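You operate a simulated robot arm through the tools that you are given. There is no shell and no other tool. Be economical: measure what you need, move in short steps, check, and stop when the job is done.

You run a simulated robot arm. Do the job below in one go: nothing can be reset, and whatever is moved stays where it is left.

TASK
Press in the weight that the key in the press is marked for.
Fine: stand the grey weight in the hole first, slide in, lever down till it sits flush and up again, slide out again.
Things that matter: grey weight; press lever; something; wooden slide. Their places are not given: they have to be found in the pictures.

The check looks at the end state, three seconds after you hand in, the way a careful person would. Anything else that was tipped, shoved, dropped, spilled or broken makes it a failure.

THE ROBOT
A 7-joint arm with a two-finger parallel gripper, fixed in place. Base frame: the origin is at the foot of the arm, x ahead of it, y to its left, z up; the work surface is at about z = 8. Readings come in mm, degrees, newtons and seconds.
With the tool pointing down near the work surface it reaches from about 240 to 620 mm from the base axis. Its first joint turns from -66.0 to 66.0 degrees. Payload 2.6 kg.
Tool frame: the origin (TCP) lies between the finger pads and is the grasp point; the fingertips stand 30 mm ahead of it; z points along the fingers, y is the line along which they close. Largest opening 94 mm; finger width 28, thickness 10; the body of the gripper, 50 by 96 mm, starts 55 mm behind the TCP.
Orientation is that of the tool frame in the base frame, as a unit quaternion [x, y, z, w]. With the fingers straight down and closing along the base's y, the tool's x points along the base's -x, its y along +y and its z along -z.

THE INTERFACE
- The arm moves only by the tool arm_command. Its argument "series" is one flat list of numbers, 7 for each row, row after row: the gripper command, from -1 (shut) to 1 (fully open), values between in proportion, then the shift along the tool's x, y, z in mm, then the turn, a rotation vector about the tool's x, y, z in rad. In form: [claw, dx, dy, dz, ax, ay, az, claw, dx, dy, dz, ax, ay, az, ...]. A call has 1 to 8 rows; each row is the pose to reach, as a shift and turn from the pose commanded when the call began, along the tool's axes at that moment. A row lasts 0.2 s, in which the tool goes at most 50 mm and 8.6 degrees; a call with a longer step from one row to the next is refused whole, and so is a gripper value outside its range. A pose out of reach is approached as far as the arm can. The call stops where the force on the tool passes 90 N (or 10 N more than at its start, if that is more) or the arm is blocked; 0.2 s more then pass. The fingers move at their own pace (about 72 mm/s each) and stop on an object; they squeeze with about 25 N. The grip force told is the motor's: it shows also when the fingers shut on nothing. Time passes only in rows, and 0.2 s behind the last, so rows that repeat a pose let the fingers close. It gives the time, the measured TCP pose, the force on the tool (base axes), the opening and the grip force at its end, in the units of the frame above (readings bear some noise), with the torque about the TCP (base axes, N m) and any sound that the robot's microphone picked up, and new pictures: "show" is both (left out), scene, wrist or none.
- Cameras (640 x 400 px; columns grow to the right, rows downward): "scene" is fixed at [50.9, 470.1, 542.6]; the picture's right is [-0.39, -0.92, 0.00], its down [-0.70, 0.30, -0.65] and it looks along [0.60, -0.26, -0.76] (base axes); focal length 272 px, centre (320, 200). "wrist" rides on the gripper at [76, 14, -102] in the tool frame; the picture's right is [-0.18, 0.98, 0.00], its down [-0.75, -0.14, -0.64] and it looks along [-0.63, -0.12, 0.77] (tool axes); focal length 243 px, centre (320, 200).
- point_at(camera, pixels): for up to 12 pixels [column, row] of the newest picture of that camera ("zoom" is the newest enlarged one), the place [x, y, z] in the base frame of the surface seen there, good to about 2 mm. No time passes.
- enlarge(camera, box): a new picture of the part [left, top, right, bottom] of that camera's present view, enlarged. No time passes.
- finish_job(): hands the job in; it is judged then, once.

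Go step by step. Measure first, check grasps and placings, and put right what went wrong. The budget is 80 turns and 200 pictures, counting those below and the enlarged ones. Unless the task says otherwise, let go and move clear before handing in, and close with one line.

The tools are called after ">>>" by a JSON object that holds its "op" and its "data". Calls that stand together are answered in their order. arm_command: Moves the arm, as the interface text tells. Its arguments: {"type":"object","properties":{"series":{"type":"array"},"show":{"type":"string","enum":["both","scene","wrist","none"]}},"required":["series"]} The other tools are called the same way: point_at (camera, pixels) gives the place of the surface under pixels of a picture; enlarge (camera, box) takes an enlarged picture of a part of a camera's view; finish_job () hands the job in.

At the start:

```text
time_s: 0.0
ee_pos: [288.1, 315.0, 329.3]
ee_rot: [0.0, 1.0, 0.0, 0.0]
force: [0.2, -0.4, -0.1]
ft_torque: [0.01, 0.01, 0.02]
gripper_width: 94.2
finger_force: 0.1
```

scene: 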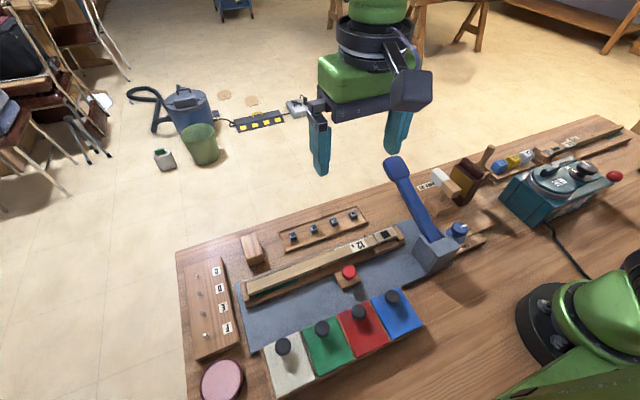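
wrist: 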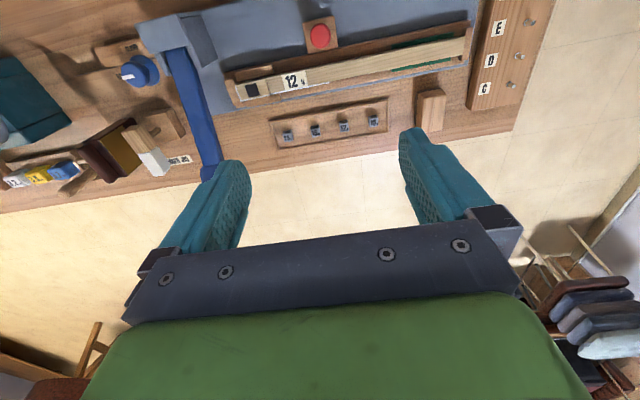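

The scene shows a press (blue lever near 410,200), a long wooden bar marked "12", four small grey weights in a rack (290-355, 215-240), and other items. I'll enlarge to read the markings.

>>> {"op": "enlarge", "data": {"camera": "scene", "box": [270, 190, 430, 290]}}

>>> {"op": "enlarge", "data": {"camera": "wrist", "box": [220, 60, 420, 185]}}

>>> {"op": "enlarge", "data": {"camera": "scene", "box": [380, 130, 540, 290]}}

>>> {"op": "enlarge", "data": {"camera": "wrist", "box": [100, 0, 500, 180]}}

```text
4.00 times, centred on (350, 240) of scene
```

zoom: 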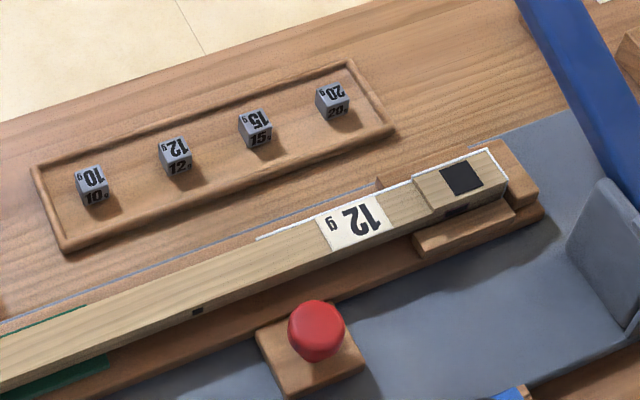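

```text
3.20 times, centred on (320, 122) of wrist
```

zoom: 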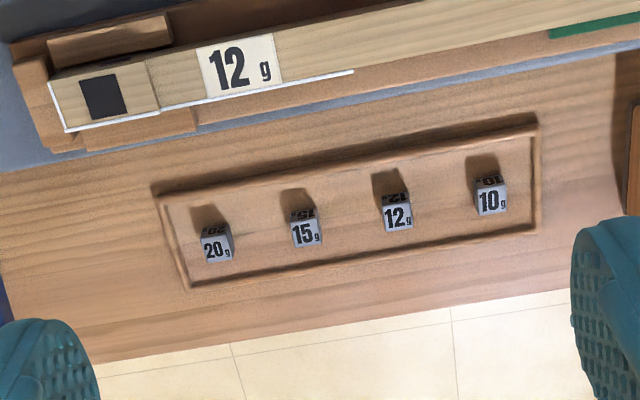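

```text
2.50 times, centred on (460, 210) of scene
```

zoom: 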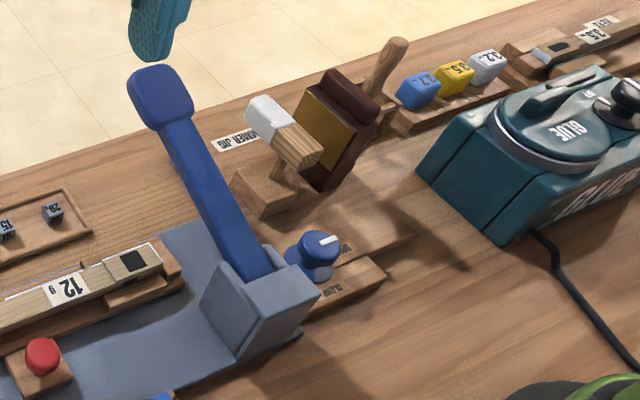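

```text
1.60 times, centred on (300, 90) of wrist
```

zoom: 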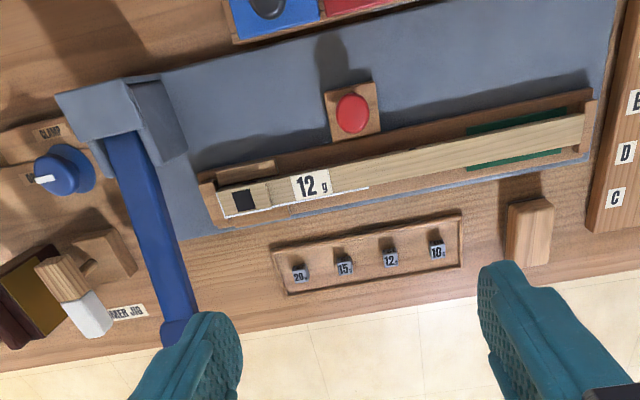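

The key bears "12 g"; the rack holds 20, 15, 12 and 10 g cubes. Next I measure the geometry of the key, hole, weights, lever and tray.

>>> {"op": "point_at", "data": {"camera": "scene", "pixels": [[313, 228], [314, 231], [385, 234], [380, 237], [391, 239], [399, 237], [246, 292], [247, 300], [300, 268], [349, 268], [363, 243], [400, 246]]}}

>>> {"op": "point_at", "data": {"camera": "scene", "pixels": [[392, 165], [418, 213], [432, 237], [440, 243], [430, 255], [457, 228], [425, 250], [419, 272], [452, 262], [414, 227], [350, 276], [380, 260]]}}

>>> {"op": "enlarge", "data": {"camera": "scene", "box": [360, 215, 480, 290]}}

>>> {"op": "enlarge", "data": {"camera": "scene", "box": [230, 240, 350, 315]}}

```text
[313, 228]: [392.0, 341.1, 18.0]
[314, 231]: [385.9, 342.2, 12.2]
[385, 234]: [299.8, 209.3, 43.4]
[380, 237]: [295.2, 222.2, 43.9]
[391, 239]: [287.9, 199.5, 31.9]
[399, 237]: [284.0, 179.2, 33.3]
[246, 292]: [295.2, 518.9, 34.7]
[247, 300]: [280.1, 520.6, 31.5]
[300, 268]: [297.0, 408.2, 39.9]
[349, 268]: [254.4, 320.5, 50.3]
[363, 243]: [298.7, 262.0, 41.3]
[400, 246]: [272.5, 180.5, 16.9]
```

```text
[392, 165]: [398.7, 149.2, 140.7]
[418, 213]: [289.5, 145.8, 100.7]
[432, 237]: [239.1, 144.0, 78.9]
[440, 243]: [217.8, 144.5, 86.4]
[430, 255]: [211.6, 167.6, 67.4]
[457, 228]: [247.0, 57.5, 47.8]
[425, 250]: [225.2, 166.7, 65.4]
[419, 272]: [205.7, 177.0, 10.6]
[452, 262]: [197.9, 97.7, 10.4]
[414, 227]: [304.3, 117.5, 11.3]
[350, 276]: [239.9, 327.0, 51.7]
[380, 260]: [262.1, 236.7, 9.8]
```

```text
5.33 times, centred on (420, 252) of scene
```

zoom: 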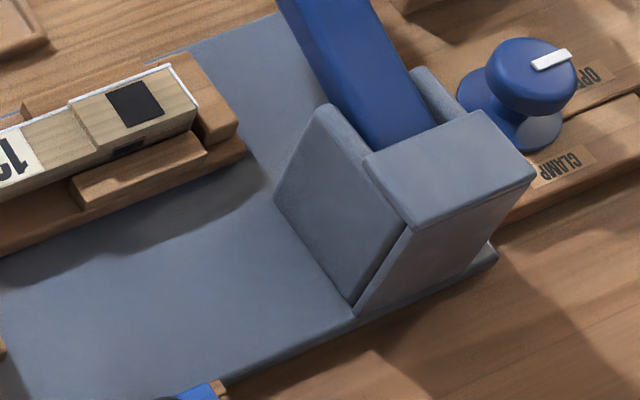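

```text
5.33 times, centred on (290, 278) of scene
```

zoom: 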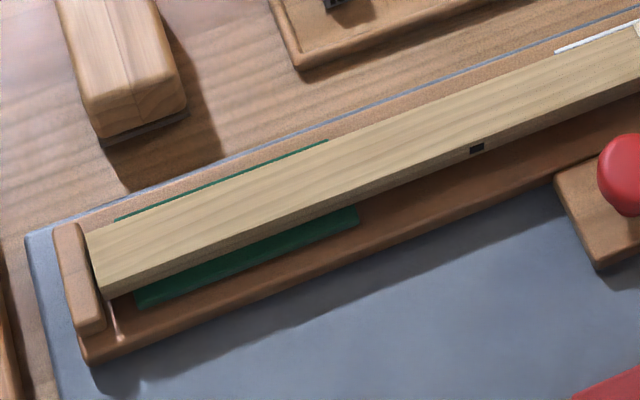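

The key's front end with a dark square lies at about (298,212,43); the lever spans over y≈145. I'll bring the wrist camera closer to look into the hole and at the weights.

>>> {"op": "arm_command", "data": {"series": [1, 0, -20, 35, 0, 0, 0, 1, 0, -40, 70, 0, 0, 0, 1, 0, -60, 105, 0, 0, 0, 1, 0, -75, 140, 0, 0, 0], "show": "both"}}

```text
time_s: 1.0
ee_pos: [288.8, 240.3, 188.5]
ee_rot: [0.001, 1.0, 0.001, 0.0]
force: [-0.4, -0.8, 0.3]
ft_torque: [0.01, 0.0, 0.02]
gripper_width: 94.1
finger_force: 0.1
```

scene: 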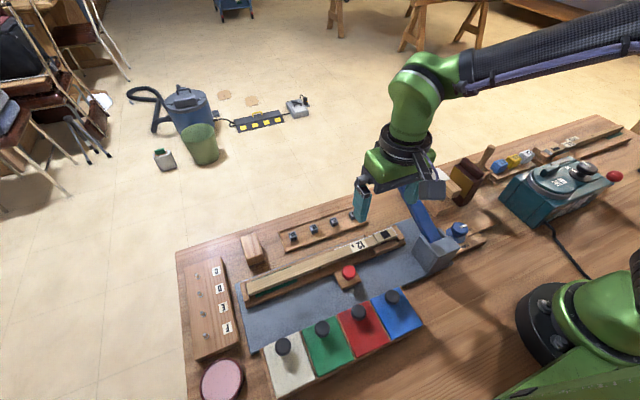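
wrist: 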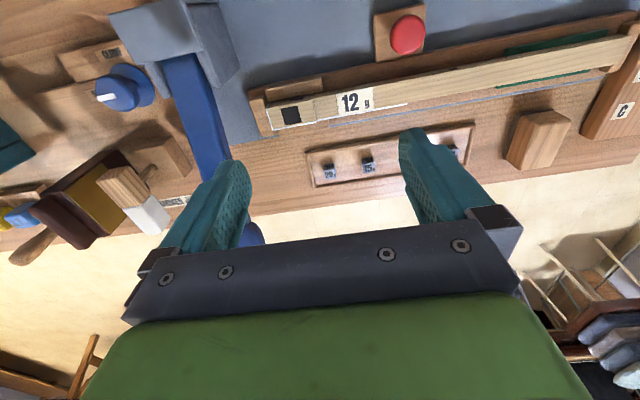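

>>> {"op": "enlarge", "data": {"camera": "wrist", "box": [240, 70, 400, 150]}}

>>> {"op": "point_at", "data": {"camera": "zoom", "pixels": [[200, 180], [190, 160], [215, 200], [185, 140], [235, 190], [170, 170], [260, 170], [100, 120], [250, 130], [130, 240], [360, 400], [180, 105]]}}

```text
4.00 times, centred on (320, 110) of wrist
```

zoom: 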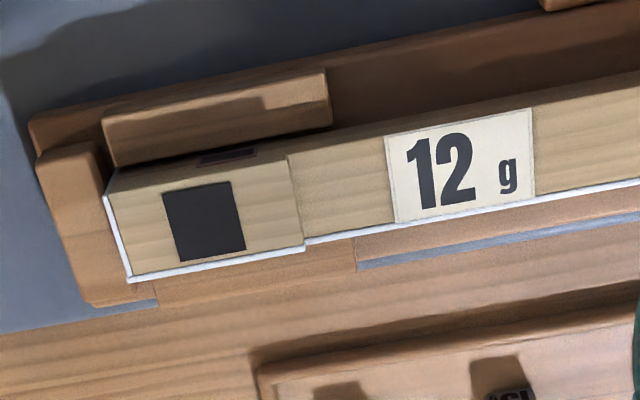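

```text
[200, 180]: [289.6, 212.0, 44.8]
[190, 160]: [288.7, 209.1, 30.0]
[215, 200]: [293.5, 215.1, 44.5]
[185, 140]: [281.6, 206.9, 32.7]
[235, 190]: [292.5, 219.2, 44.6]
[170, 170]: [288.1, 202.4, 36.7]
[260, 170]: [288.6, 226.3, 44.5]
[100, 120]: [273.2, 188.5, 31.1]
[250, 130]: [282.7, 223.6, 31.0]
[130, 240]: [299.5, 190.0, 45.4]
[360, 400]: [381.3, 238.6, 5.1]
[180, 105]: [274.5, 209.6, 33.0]
```

The dark square at about (291,213,44) is the hole on the upward face; the bar is the key lying in the wooden slide. Now I go over the 12 g weight (≈389,341) for a close look.

>>> {"op": "arm_command", "data": {"series": [1, -25, 25, 20, 0, 0, 0, 1, -50, 50, 40, 0, 0, 0, 1, -75, 75, 60, 0, 0, 0, 1, -101, 101, 80, 0, 0, 0, 1, -101, 101, 80, 0, 0, 0], "show": "both"}}

```text
time_s: 2.2
ee_pos: [387.6, 340.7, 108.8]
ee_rot: [0.0, 1.0, 0.0, 0.001]
force: [-0.5, 0.6, 0.0]
ft_torque: [0.0, 0.0, -0.02]
gripper_width: 94.3
finger_force: 0.0
```

scene: 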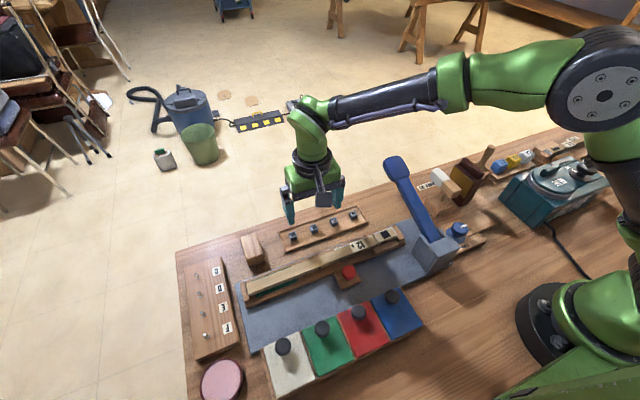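
wrist: 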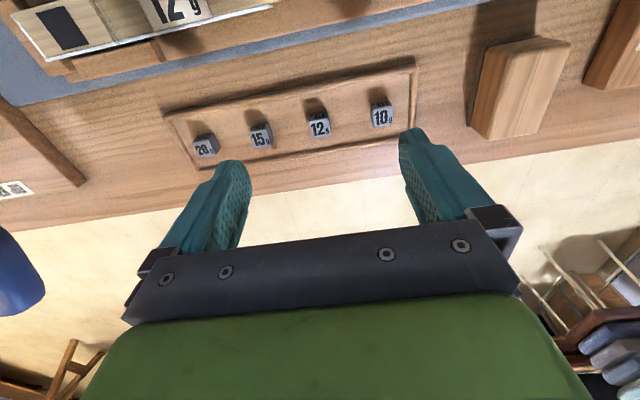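

>>> {"op": "enlarge", "data": {"camera": "wrist", "box": [240, 80, 400, 180]}}

>>> {"op": "point_at", "data": {"camera": "wrist", "pixels": [[318, 117], [313, 124], [327, 122], [320, 130], [329, 132], [312, 136], [262, 137], [379, 117], [345, 135], [345, 146], [290, 92], [340, 160]]}}

>>> {"op": "point_at", "data": {"camera": "wrist", "pixels": [[320, 133], [320, 122], [320, 115], [300, 125], [260, 90], [260, 100]]}}

```text
4.00 times, centred on (320, 130) of wrist
```

zoom: 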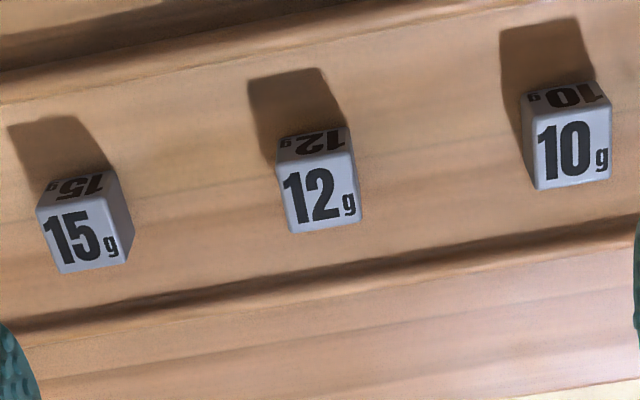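

```text
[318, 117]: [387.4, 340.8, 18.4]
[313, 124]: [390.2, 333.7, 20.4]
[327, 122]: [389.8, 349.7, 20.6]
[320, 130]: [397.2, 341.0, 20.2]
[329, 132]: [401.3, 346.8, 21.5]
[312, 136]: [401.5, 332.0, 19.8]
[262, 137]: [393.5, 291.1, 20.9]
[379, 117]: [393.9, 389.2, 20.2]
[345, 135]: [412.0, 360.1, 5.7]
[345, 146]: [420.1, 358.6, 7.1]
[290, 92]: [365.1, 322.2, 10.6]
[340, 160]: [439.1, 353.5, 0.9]
```

```text
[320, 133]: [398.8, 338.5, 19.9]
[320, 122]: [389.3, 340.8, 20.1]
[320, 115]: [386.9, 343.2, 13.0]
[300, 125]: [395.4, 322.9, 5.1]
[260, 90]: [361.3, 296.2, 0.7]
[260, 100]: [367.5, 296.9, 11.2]
```

The 12 g cube's top centre is about (395,341,20), neighbours 50 mm away. I'll part-close to 40 mm, and descend so the tips are ~7 mm below the cube's top, leaving its lower half free.

>>> {"op": "arm_command", "data": {"series": [-0.15, -7, 0, 0, 0, 0, 0, -0.15, -7, 0, 10, 0, 0, 0, -0.15, -7, 0, 35, 0, 0, 0, -0.15, -7, 0, 50, 0, 0, 0, -0.15, -7, 0, 50, 0, 0, 0], "show": "wrist"}}

```text
time_s: 3.4
ee_pos: [396.4, 341.2, 59.3]
ee_rot: [0.0, 1.0, -0.001, -0.001]
force: [-0.2, 0.1, 0.0]
ft_torque: [0.06, 0.0, -0.02]
gripper_width: 39.9
finger_force: 0.1
```

wrist: 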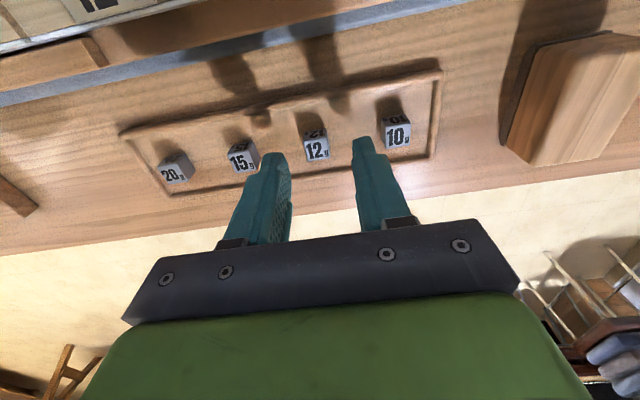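

The cube sits centred between the fingers (317,150). Descend 16 mm and grip.

>>> {"op": "arm_command", "data": {"series": [-0.15, 0, 0, 10, 0, 0, 0, -0.15, 0, 0, 16, 0, 0, 0, -0.15, 0, 0, 16, 0, 0, 0, -1, 0, 0, 16, 0, 0, 0, -1, 0, 0, 16, 0, 0, 0, -1, 0, 0, 16, 0, 0, 0], "show": "wrist"}}

>>> {"op": "enlarge", "data": {"camera": "wrist", "box": [240, 100, 400, 200]}}

```text
time_s: 4.8
ee_pos: [395.6, 341.3, 43.0]
ee_rot: [-0.001, 1.0, 0.0, 0.0]
force: [0.9, 0.7, 0.2]
ft_torque: [-0.02, -0.01, -0.01]
gripper_width: 14.4
finger_force: 25.6
```

wrist: 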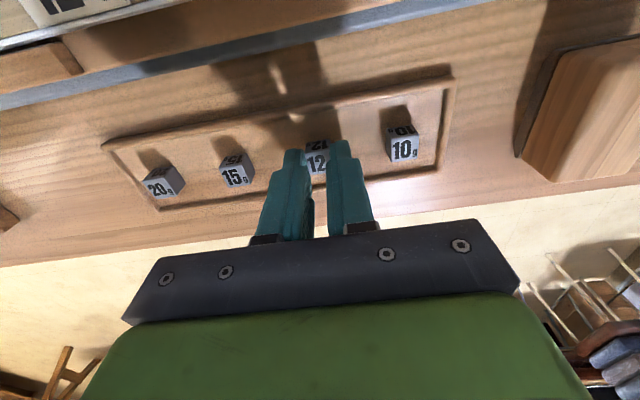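

```text
4.00 times, centred on (320, 150) of wrist
```

zoom: 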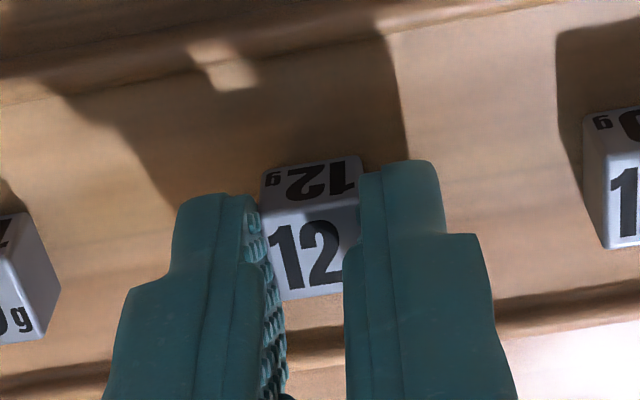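

The 12 g weight is gripped (14.4 mm wide). Lift and carry it above the hole, near (299,209), staying high for a precise look.

>>> {"op": "arm_command", "data": {"series": [-1, 0, 0, -40, 0, 0, 0, -1, 0, 0, -77, 0, 0, 0, -1, 24, -33, -77, 0, 0, 0, -1, 48, -66, -77, 0, 0, 0, -1, 72, -99, -77, 0, 0, 0, -1, 96, -130, -77, 0, 0, 0, -1, 96, -130, -77, 0, 0, 0], "show": "both"}}

>>> {"op": "enlarge", "data": {"camera": "wrist", "box": [240, 90, 400, 190]}}

```text
time_s: 6.4
ee_pos: [300.1, 211.8, 120.3]
ee_rot: [0.0, 1.0, 0.0, 0.0]
force: [0.9, -0.6, -0.5]
ft_torque: [0.02, 0.02, -0.01]
gripper_width: 14.4
finger_force: 24.8
```

scene: 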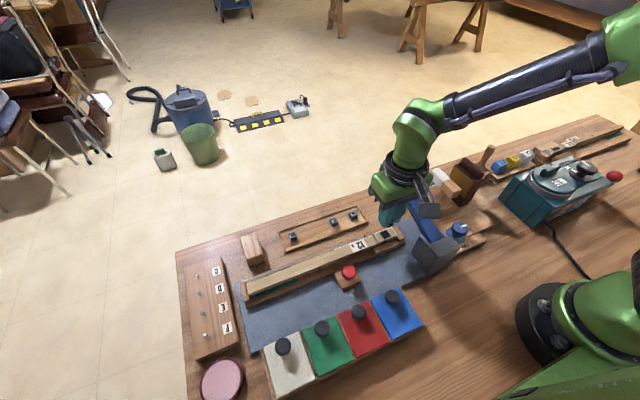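
wrist: 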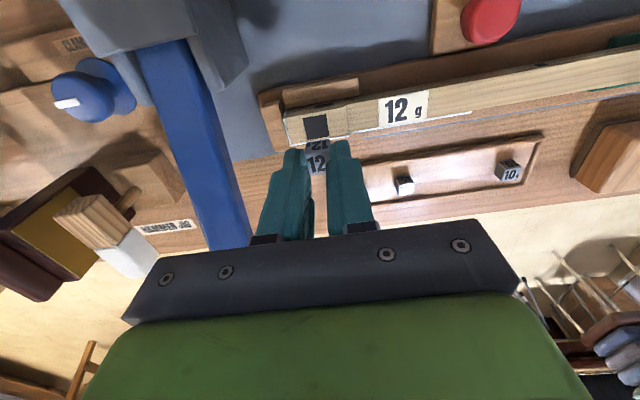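

```text
4.00 times, centred on (320, 140) of wrist
```

zoom: 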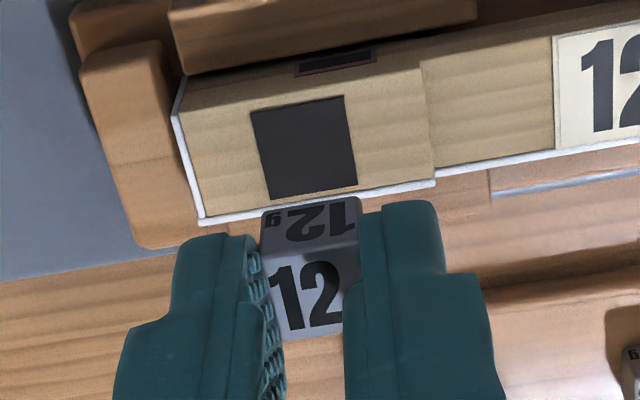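

Hole centre computes to (298.4,208.6), weight centre is about 1 mm short of the TCP in x; its bottom is ~38 mm ahead of the TCP. I align and lower to just above the key to check.

>>> {"op": "arm_command", "data": {"series": [-1, 0.6, -3.1, 0, 0, 0, 0, -1, 0.6, -3.1, 20, 0, 0, 0, -1, 0.6, -3.1, 33, 0, 0, 0, -1, 0.6, -3.1, 33, 0, 0, 0], "show": "both"}}

>>> {"op": "enlarge", "data": {"camera": "wrist", "box": [260, 90, 380, 165]}}

>>> {"op": "enlarge", "data": {"camera": "scene", "box": [340, 200, 440, 262]}}

```text
time_s: 7.4
ee_pos: [300.8, 208.6, 88.7]
ee_rot: [0.0, 1.0, 0.0, 0.0]
force: [0.0, -0.1, -0.1]
ft_torque: [0.02, 0.0, 0.0]
gripper_width: 14.4
finger_force: 25.0
```

scene: 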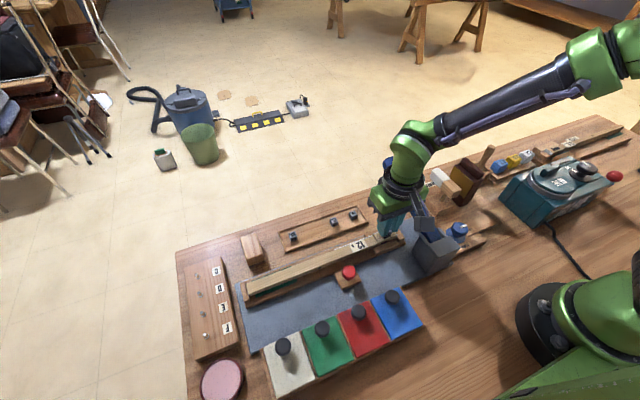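
wrist: 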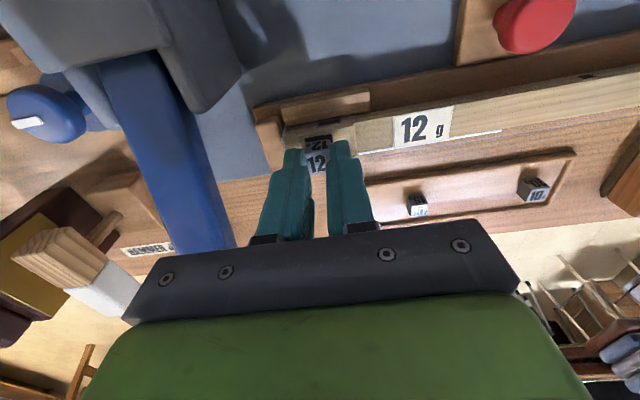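

```text
5.33 times, centred on (320, 128) of wrist
```

zoom: 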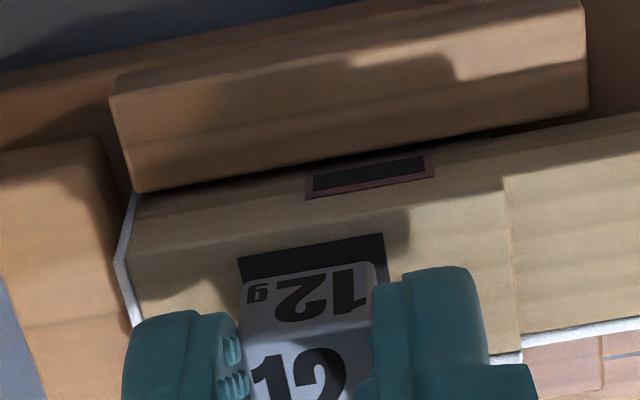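

```text
6.40 times, centred on (390, 231) of scene
```

zoom: 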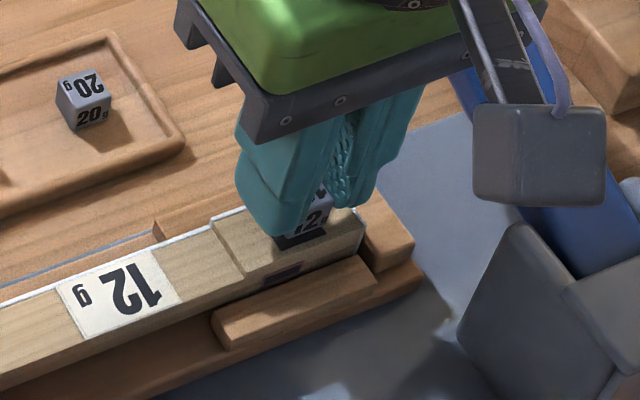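

Weight is centred in y (208.2 vs 208.5) and sits ~0.5 mm near the hole's near edge; I shift 0.5 mm outwards and lower gently.

>>> {"op": "arm_command", "data": {"series": [-1, -0.5, 0.2, 0, 0, 0, 0, -1, -0.5, 0.2, 4, 0, 0, 0, -1, -0.5, 0.2, 8, 0, 0, 0, -1, -0.5, 0.2, 10, 0, 0, 0, -1, -0.5, 0.2, 11, 0, 0, 0, -1, -0.5, 0.2, 11, 0, 0, 0], "show": "both"}}

>>> {"op": "enlarge", "data": {"camera": "wrist", "box": [260, 90, 380, 165]}}

>>> {"op": "enlarge", "data": {"camera": "scene", "box": [340, 200, 440, 262]}}

```text
time_s: 8.8
ee_pos: [300.1, 209.8, 74.3]
ee_rot: [-0.001, 1.0, 0.001, 0.0]
force: [0.2, -1.7, 9.8]
ft_torque: [-0.06, 0.01, 0.01]
gripper_width: 14.5
finger_force: 25.6
```

scene: 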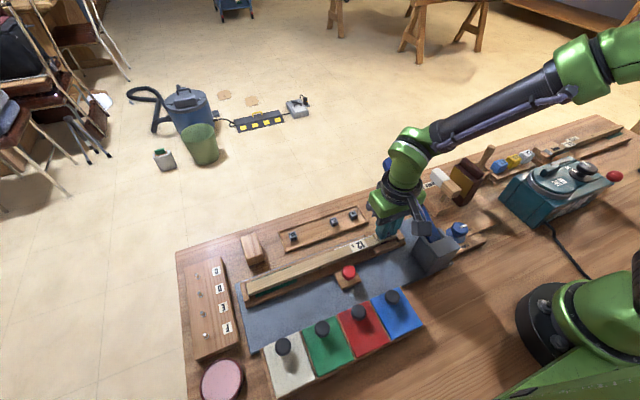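
wrist: 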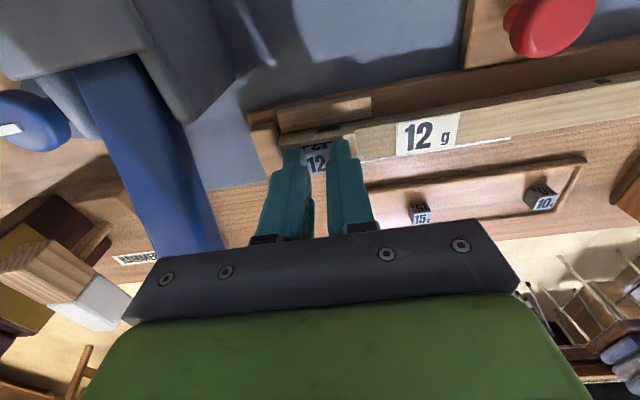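

```text
5.33 times, centred on (320, 128) of wrist
```

zoom: 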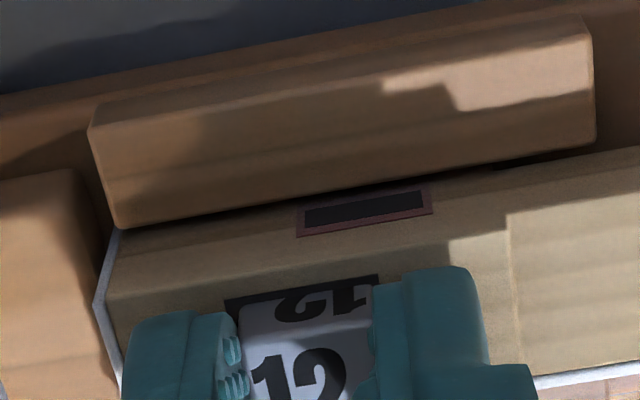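

```text
6.40 times, centred on (390, 231) of scene
```

zoom: 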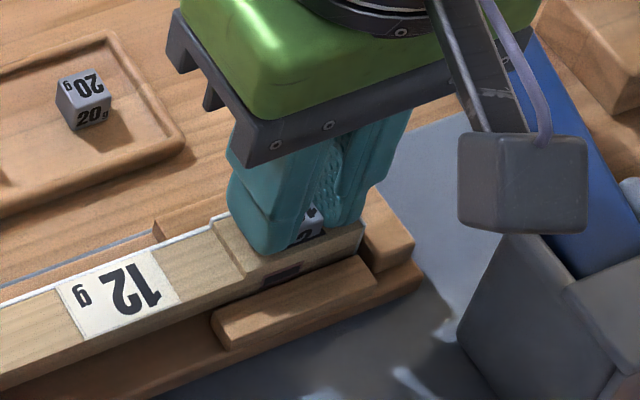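

The weight has gone ~8 mm into the hole and the tips touch the key (10 N). Release and lift.

>>> {"op": "arm_command", "data": {"series": [-0.45, 0, 0, -1, 0, 0, 0, -0.45, 0, 0, -1, 0, 0, 0, -0.45, 0, 0, -10, 0, 0, 0, -0.45, 0, 0, -40, 0, 0, 0, -0.45, 0, 20, -70, 0, 0, 0], "show": "both"}}

>>> {"op": "enlarge", "data": {"camera": "wrist", "box": [240, 60, 400, 160]}}

>>> {"op": "enlarge", "data": {"camera": "scene", "box": [340, 190, 480, 280]}}

```text
time_s: 10.0
ee_pos: [300.9, 228.2, 145.4]
ee_rot: [0.0, 1.0, 0.0, 0.001]
force: [-0.1, 0.2, -0.7]
ft_torque: [0.01, -0.01, -0.04]
gripper_width: 25.6
finger_force: 0.0
```

scene: 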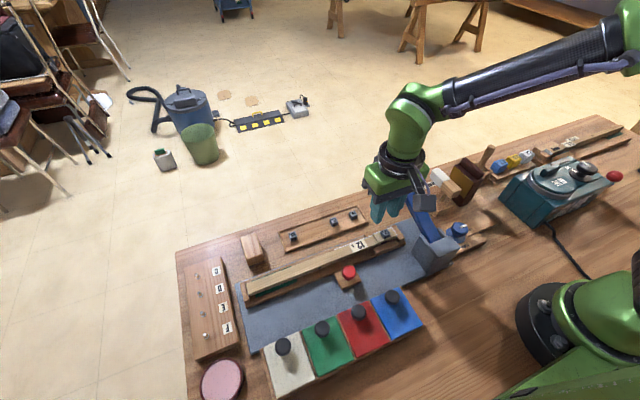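
wrist: 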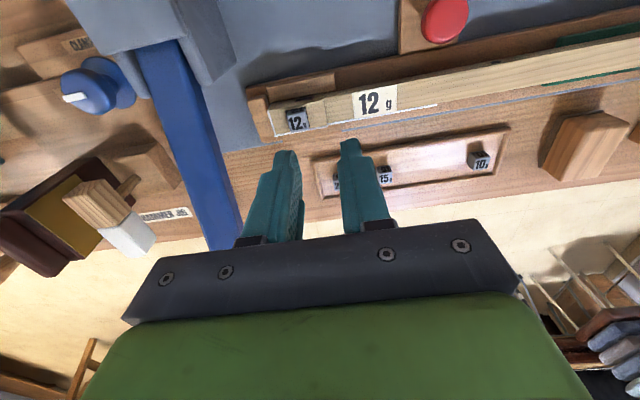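

```text
4.00 times, centred on (320, 110) of wrist
```

zoom: 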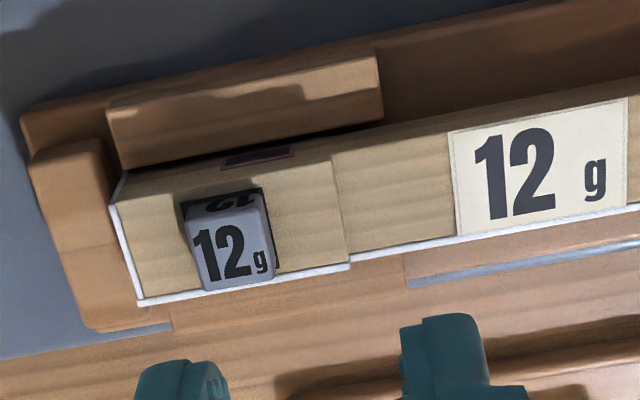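

```text
4.44 times, centred on (410, 235) of scene
```

zoom: 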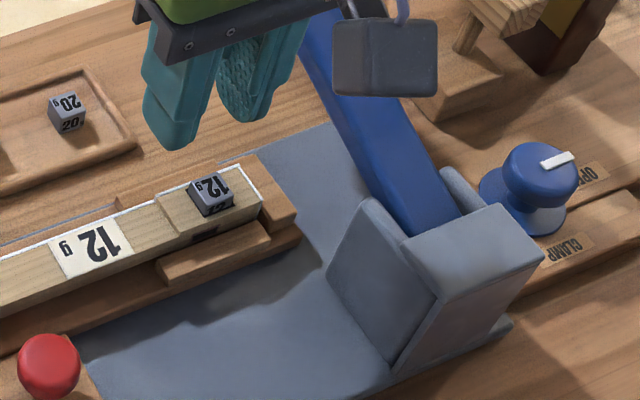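

The weight stands in the hole, protruding a few mm. Now I inspect how the slide is handled: the red knob's block next to the slide, and the slide's ends.

>>> {"op": "enlarge", "data": {"camera": "scene", "box": [310, 240, 400, 300]}}

>>> {"op": "enlarge", "data": {"camera": "wrist", "box": [350, 0, 510, 100]}}

>>> {"op": "point_at", "data": {"camera": "scene", "pixels": [[349, 271], [341, 279], [360, 285], [335, 275], [300, 280], [270, 293], [285, 258], [330, 274], [340, 240], [398, 240], [404, 244], [250, 298]]}}

```text
6.67 times, centred on (355, 270) of scene
```

zoom: 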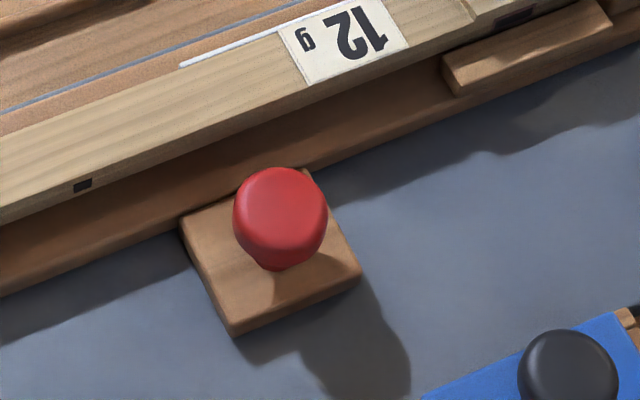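

```text
4.00 times, centred on (430, 50) of wrist
```

zoom: 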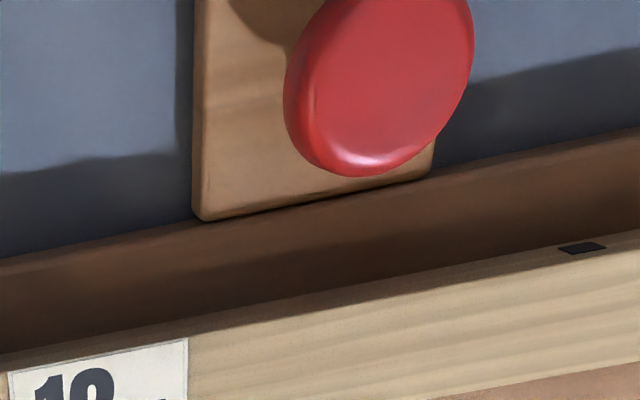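

```text
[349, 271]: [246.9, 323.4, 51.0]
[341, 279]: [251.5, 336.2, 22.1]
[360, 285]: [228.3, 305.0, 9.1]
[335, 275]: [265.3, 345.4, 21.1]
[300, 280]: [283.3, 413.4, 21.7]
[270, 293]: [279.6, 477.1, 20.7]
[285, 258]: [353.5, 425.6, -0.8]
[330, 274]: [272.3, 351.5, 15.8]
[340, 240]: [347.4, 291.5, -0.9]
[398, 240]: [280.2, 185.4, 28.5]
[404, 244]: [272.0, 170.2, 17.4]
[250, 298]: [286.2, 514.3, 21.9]
```

The red knob's block (z 22) is joined to the slide edge (z 21.5): it is the slide's handle, knob at about (250,321), top z 51. I go over it, opened 60 mm.

>>> {"op": "arm_command", "data": {"series": [0.28, 17, 31, 5, 0, 0, 0, 0.28, 34, 62, 10, 0, 0, 0, 0.28, 51, 93, 20, 0, 0, 0, 0.28, 51, 93, 45, 0, 0, 0, 0.28, 51, 93, 45, 0, 0, 0], "show": "both"}}

>>> {"op": "enlarge", "data": {"camera": "wrist", "box": [220, 70, 420, 195]}}

```text
time_s: 11.2
ee_pos: [247.7, 322.2, 100.9]
ee_rot: [0.0, 1.0, 0.0, 0.0]
force: [1.0, 0.1, -0.6]
ft_torque: [0.04, -0.01, -0.01]
gripper_width: 60.1
finger_force: 0.1
```

scene: 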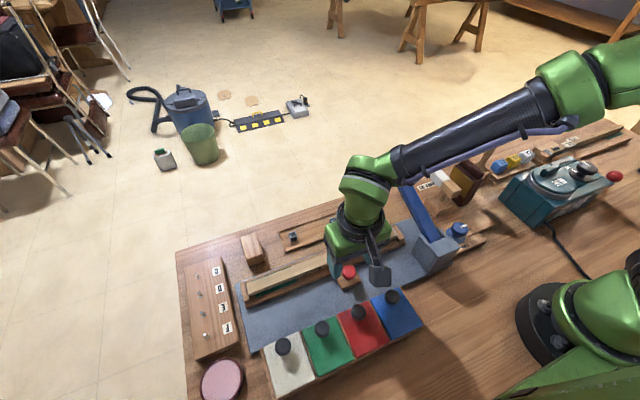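
wrist: 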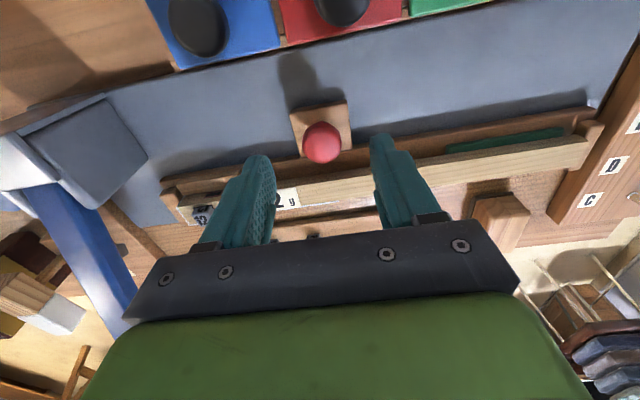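

```text
3.20 times, centred on (320, 132) of wrist
```

zoom: 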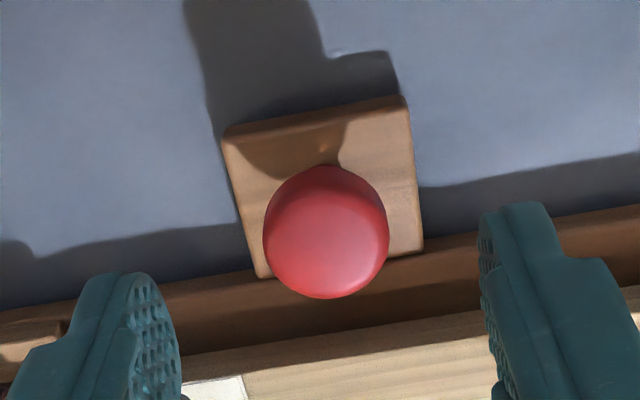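

Knob centre computes to (248.5,322.8), right under the TCP. Lower 35 mm and grip it.

>>> {"op": "arm_command", "data": {"series": [0.28, -0.5, 0.5, 18, 0, 0, 0, 0.28, -0.5, 0.5, 35, 0, 0, 0, 0.28, -0.5, 0.5, 35, 0, 0, 0, -1, -0.5, 0.5, 35, 0, 0, 0, -1, -0.5, 0.5, 35, 0, 0, 0, -1, -0.5, 0.5, 35, 0, 0, 0], "show": "wrist"}}

```text
time_s: 12.6
ee_pos: [249.5, 321.8, 66.5]
ee_rot: [-0.001, 1.0, 0.0, 0.0]
force: [1.3, 1.1, -1.9]
ft_torque: [0.04, -0.1, 0.02]
gripper_width: 27.2
finger_force: 45.2
```

wrist: 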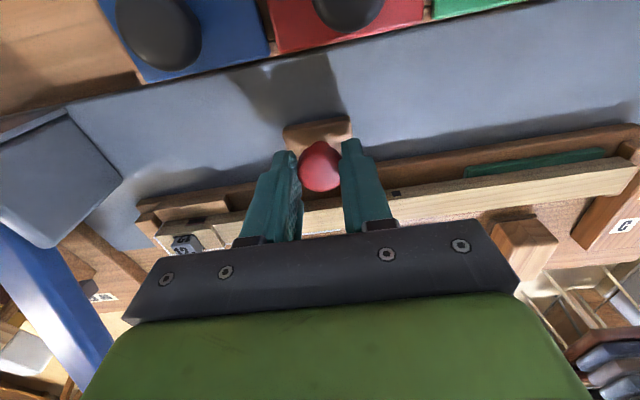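

The knob is held (27.2 mm). I slide 20 mm toward the press as a test.

>>> {"op": "arm_command", "data": {"series": [-1, 0, -5, 0, 0, 0, 0, -1, 0, -10, 0, 0, 0, 0, -1, 0, -15, 0, 0, 0, 0, -1, 0, -20, 0, 0, 0, 0], "show": "both"}}

```text
time_s: 13.6
ee_pos: [248.8, 300.8, 65.4]
ee_rot: [-0.001, 1.0, 0.0, 0.0]
force: [8.8, 0.2, -23.5]
ft_torque: [-0.03, -0.38, -0.01]
gripper_width: 27.0
finger_force: 44.6
```

scene: 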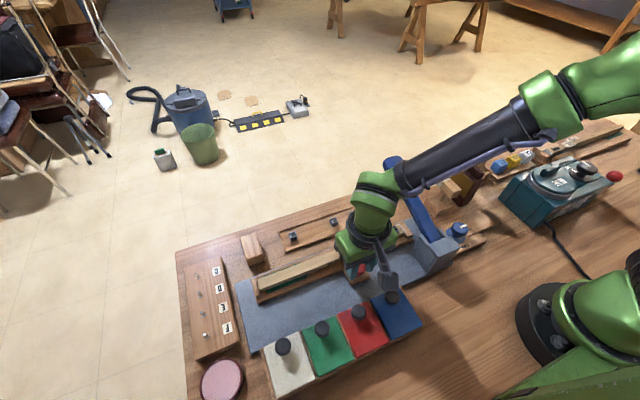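
wrist: 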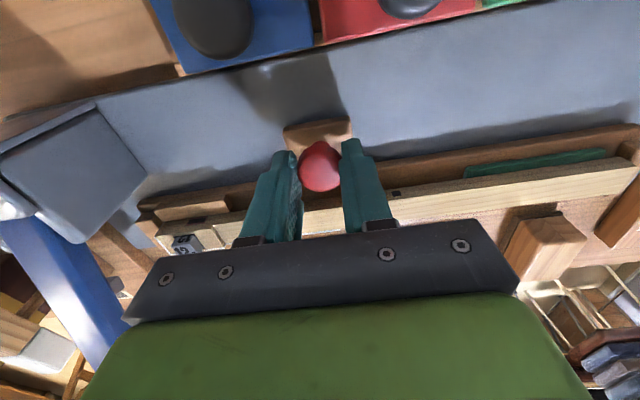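

The slide moved with the weight still standing; the knob pulls 23 N down, so I ease 1 mm down and go on 30 mm.

>>> {"op": "arm_command", "data": {"series": [-1, 0, -6, 1, 0, 0, 0, -1, 0, -12, 1, 0, 0, 0, -1, 0, -18, 1, 0, 0, 0, -1, 0, -24, 1, 0, 0, 0, -1, 0, -30, 1, 0, 0, 0], "show": "both"}}

>>> {"op": "enlarge", "data": {"camera": "wrist", "box": [40, 80, 240, 280]}}

>>> {"op": "enlarge", "data": {"camera": "scene", "box": [370, 150, 490, 280]}}

```text
time_s: 14.8
ee_pos: [250.7, 272.9, 66.2]
ee_rot: [0.0, 1.0, 0.002, 0.0]
force: [2.2, 0.2, 8.5]
ft_torque: [-0.13, 0.11, 0.0]
gripper_width: 26.9
finger_force: 44.9
```

scene: 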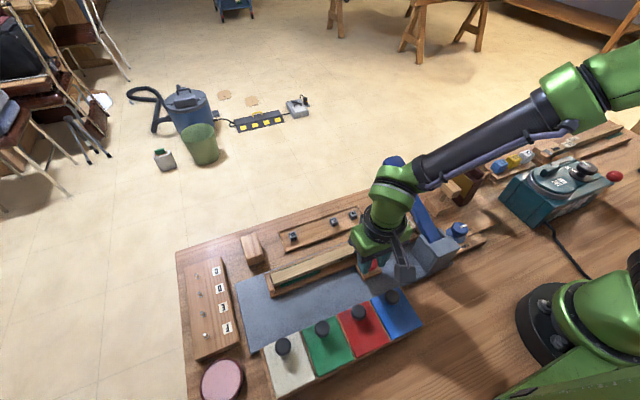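
wrist: 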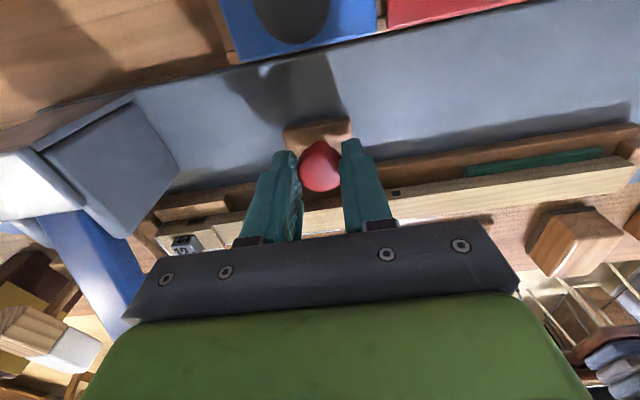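

```text
2.00 times, centred on (140, 180) of wrist
```

zoom: 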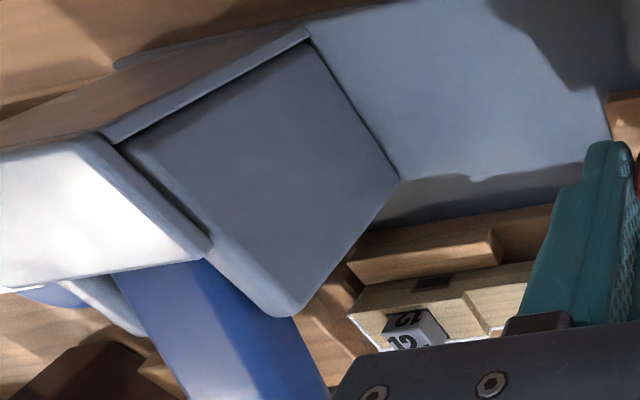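

```text
3.08 times, centred on (430, 215) of scene
```

zoom: 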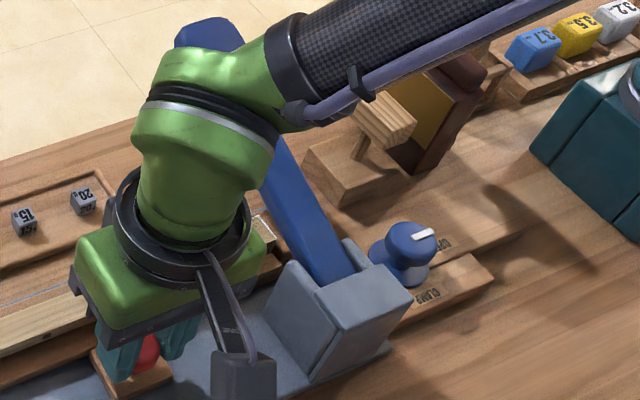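

Moved 49 mm so far, weight now at y≈160; the lever is at 145. I continue in small steps up to 20 mm more, watching for a stop.

>>> {"op": "arm_command", "data": {"series": [-1, 0, -4, 0, 0, 0, 0, -1, 0, -8, 0, 0, 0, 0, -1, 0, -12, 0, 0, 0, 0, -1, 0, -15, 0, 0, 0, 0], "show": "both"}}

>>> {"op": "enlarge", "data": {"camera": "wrist", "box": [40, 80, 240, 280]}}

```text
time_s: 15.8
ee_pos: [249.6, 258.1, 65.8]
ee_rot: [0.0, 1.0, 0.001, 0.001]
force: [-3.5, 1.5, 29.0]
ft_torque: [-0.02, -0.01, 0.23]
gripper_width: 27.0
finger_force: 45.0
```

scene: 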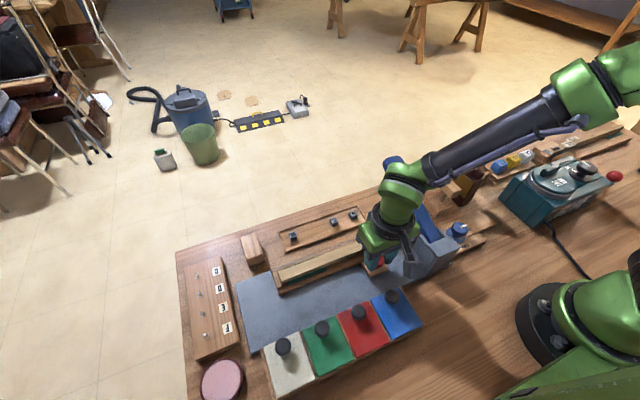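
wrist: 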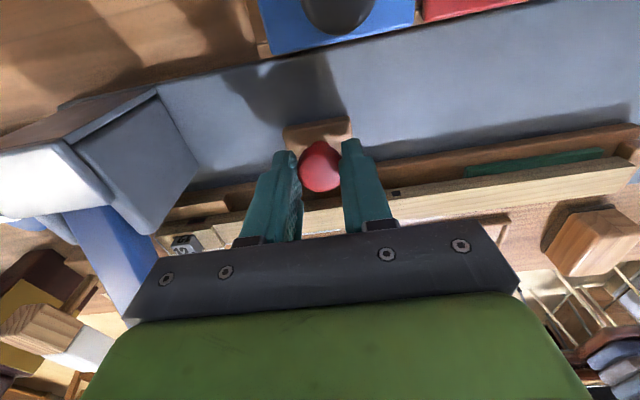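

```text
2.00 times, centred on (140, 180) of wrist
```

zoom: 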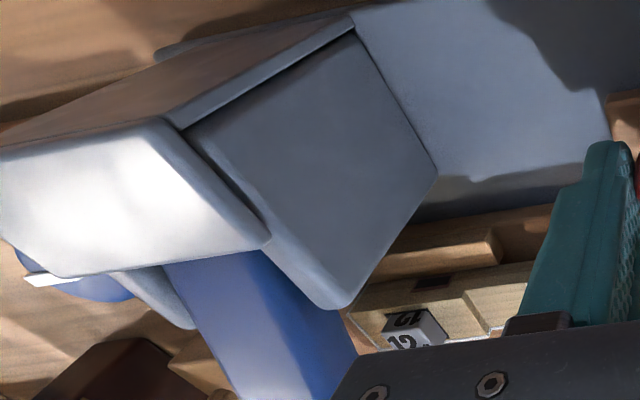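

Total travel 63.7 mm; weight computes to (297,145.7), right in the lever's line. I release the knob, rise clear and look at the alignment before pressing.

>>> {"op": "arm_command", "data": {"series": [-1, 0, 0, -1, 0, 0, 0, 0.2, 0, 0, -1, 0, 0, 0, 0.2, 0, 0, -1, 0, 0, 0, 0.2, 0, 0, -20, 0, 0, 0, 0.2, 0, 0, -60, 0, 0, 0, 0.2, 0, 0, -100, 0, 0, 0, 0.2, 0, 0, -140, 0, 0, 0], "show": "both"}}

>>> {"op": "enlarge", "data": {"camera": "scene", "box": [360, 150, 480, 280]}}

>>> {"op": "enlarge", "data": {"camera": "wrist", "box": [130, 60, 330, 200]}}

```text
time_s: 17.4
ee_pos: [251.5, 255.3, 205.7]
ee_rot: [0.0, 1.0, -0.001, 0.0]
force: [0.2, 0.5, -1.0]
ft_torque: [0.03, 0.0, 0.05]
gripper_width: 56.4
finger_force: 0.0
```

scene: 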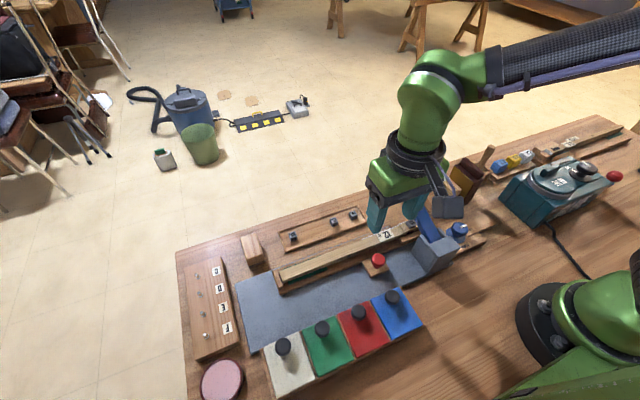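
wrist: 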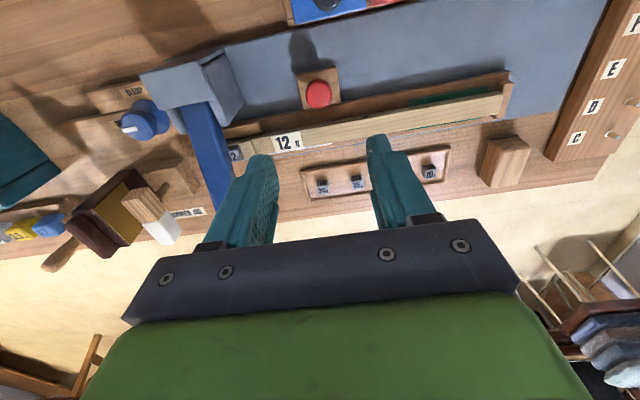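

```text
3.08 times, centred on (420, 215) of scene
```

zoom: 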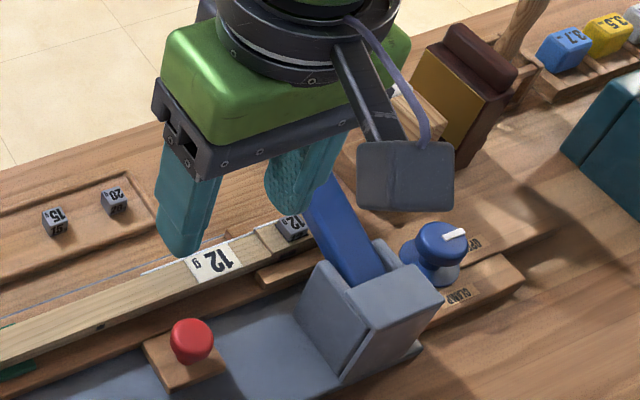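

```text
2.86 times, centred on (230, 130) of wrist
```

zoom: 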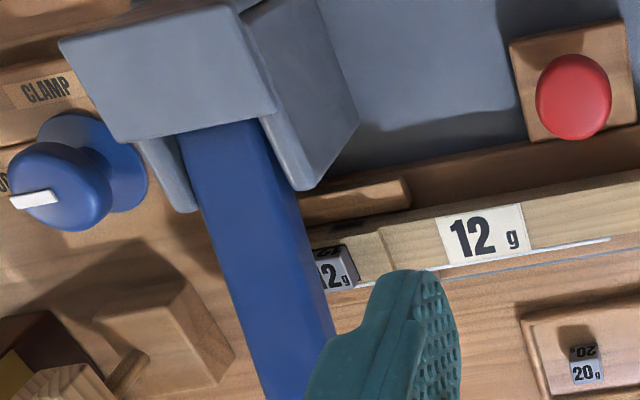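

I measure the lever's top edges and the weight's position to get their y alignment.

>>> {"op": "point_at", "data": {"camera": "zoom", "pixels": [[195, 160], [225, 160], [262, 160], [280, 190], [215, 230], [260, 230], [290, 230], [302, 240], [240, 320], [290, 320], [325, 320], [332, 278]]}}

>>> {"op": "enlarge", "data": {"camera": "wrist", "box": [170, 90, 270, 215]}}

```text
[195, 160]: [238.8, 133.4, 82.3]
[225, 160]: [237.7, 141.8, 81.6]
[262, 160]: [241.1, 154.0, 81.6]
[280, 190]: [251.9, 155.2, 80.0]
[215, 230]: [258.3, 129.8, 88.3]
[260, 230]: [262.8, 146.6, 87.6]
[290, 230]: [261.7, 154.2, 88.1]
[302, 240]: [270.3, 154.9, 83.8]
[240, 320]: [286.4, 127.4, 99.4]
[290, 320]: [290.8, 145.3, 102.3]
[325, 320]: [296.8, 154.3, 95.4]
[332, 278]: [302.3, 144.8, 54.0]
```

```text
3.20 times, centred on (220, 152) of wrist
```

zoom: 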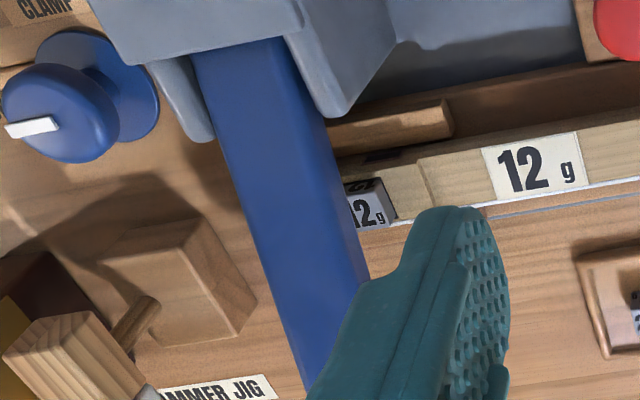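

The lever spans y≈129–154.5 and the weight sits within it at ≈145. Now I go above the lever's handle to measure it for gripping.

>>> {"op": "arm_command", "data": {"series": [0.2, -40, 0, -10, 0, 0, 0, 0.2, -80, -20, -20, 0, 0, 0, 0.2, -110, -50, -20, 0, 0, 0, 0.2, -135, -85, -20, 0, 0, 0, 0.2, -135, -113, -20, 0, 0, 0, 0.2, -135, -113, -20, 0, 0, 0], "show": "both"}}

>>> {"op": "enlarge", "data": {"camera": "scene", "box": [350, 150, 490, 280]}}

>>> {"op": "enlarge", "data": {"camera": "wrist", "box": [220, 0, 420, 180]}}

```text
time_s: 18.8
ee_pos: [383.9, 144.5, 225.3]
ee_rot: [0.0, 1.0, 0.0, 0.001]
force: [-0.2, 0.4, -0.4]
ft_torque: [0.01, 0.01, 0.01]
gripper_width: 56.6
finger_force: 0.1
```

scene: 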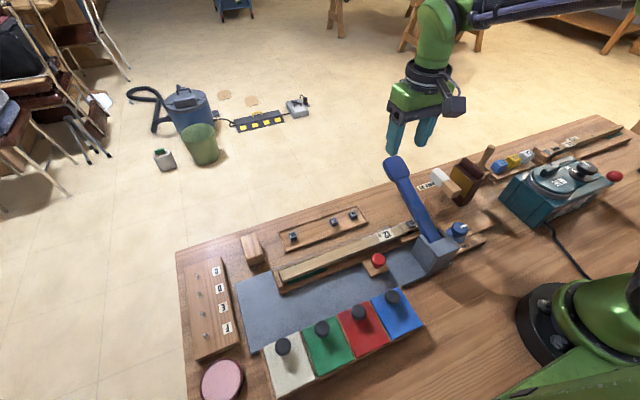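
wrist: 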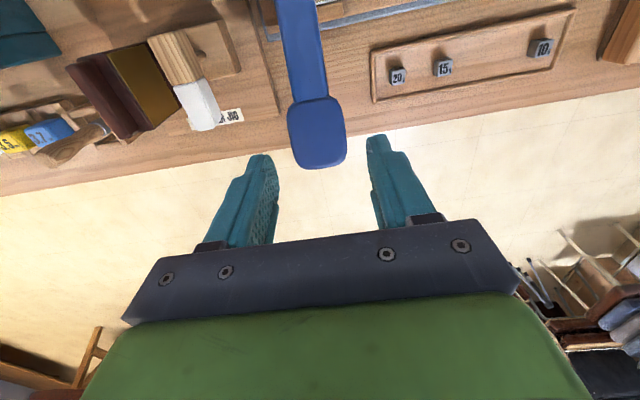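

```text
3.08 times, centred on (420, 215) of scene
```

zoom: 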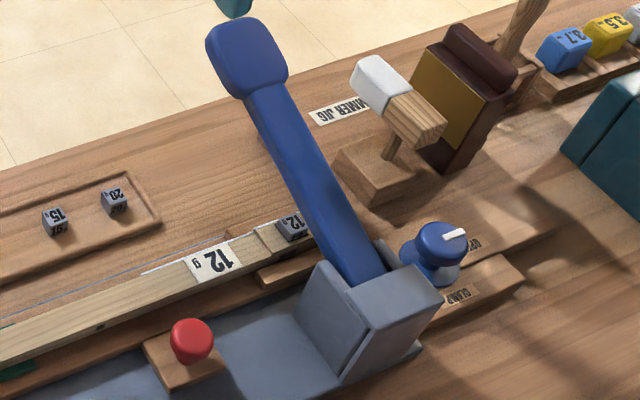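

```text
2.22 times, centred on (320, 90) of wrist
```

zoom: 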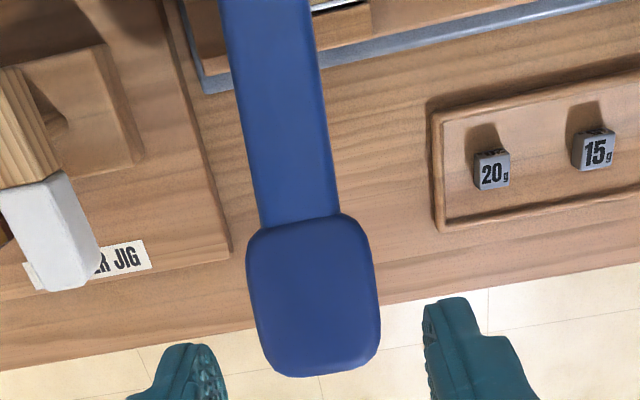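

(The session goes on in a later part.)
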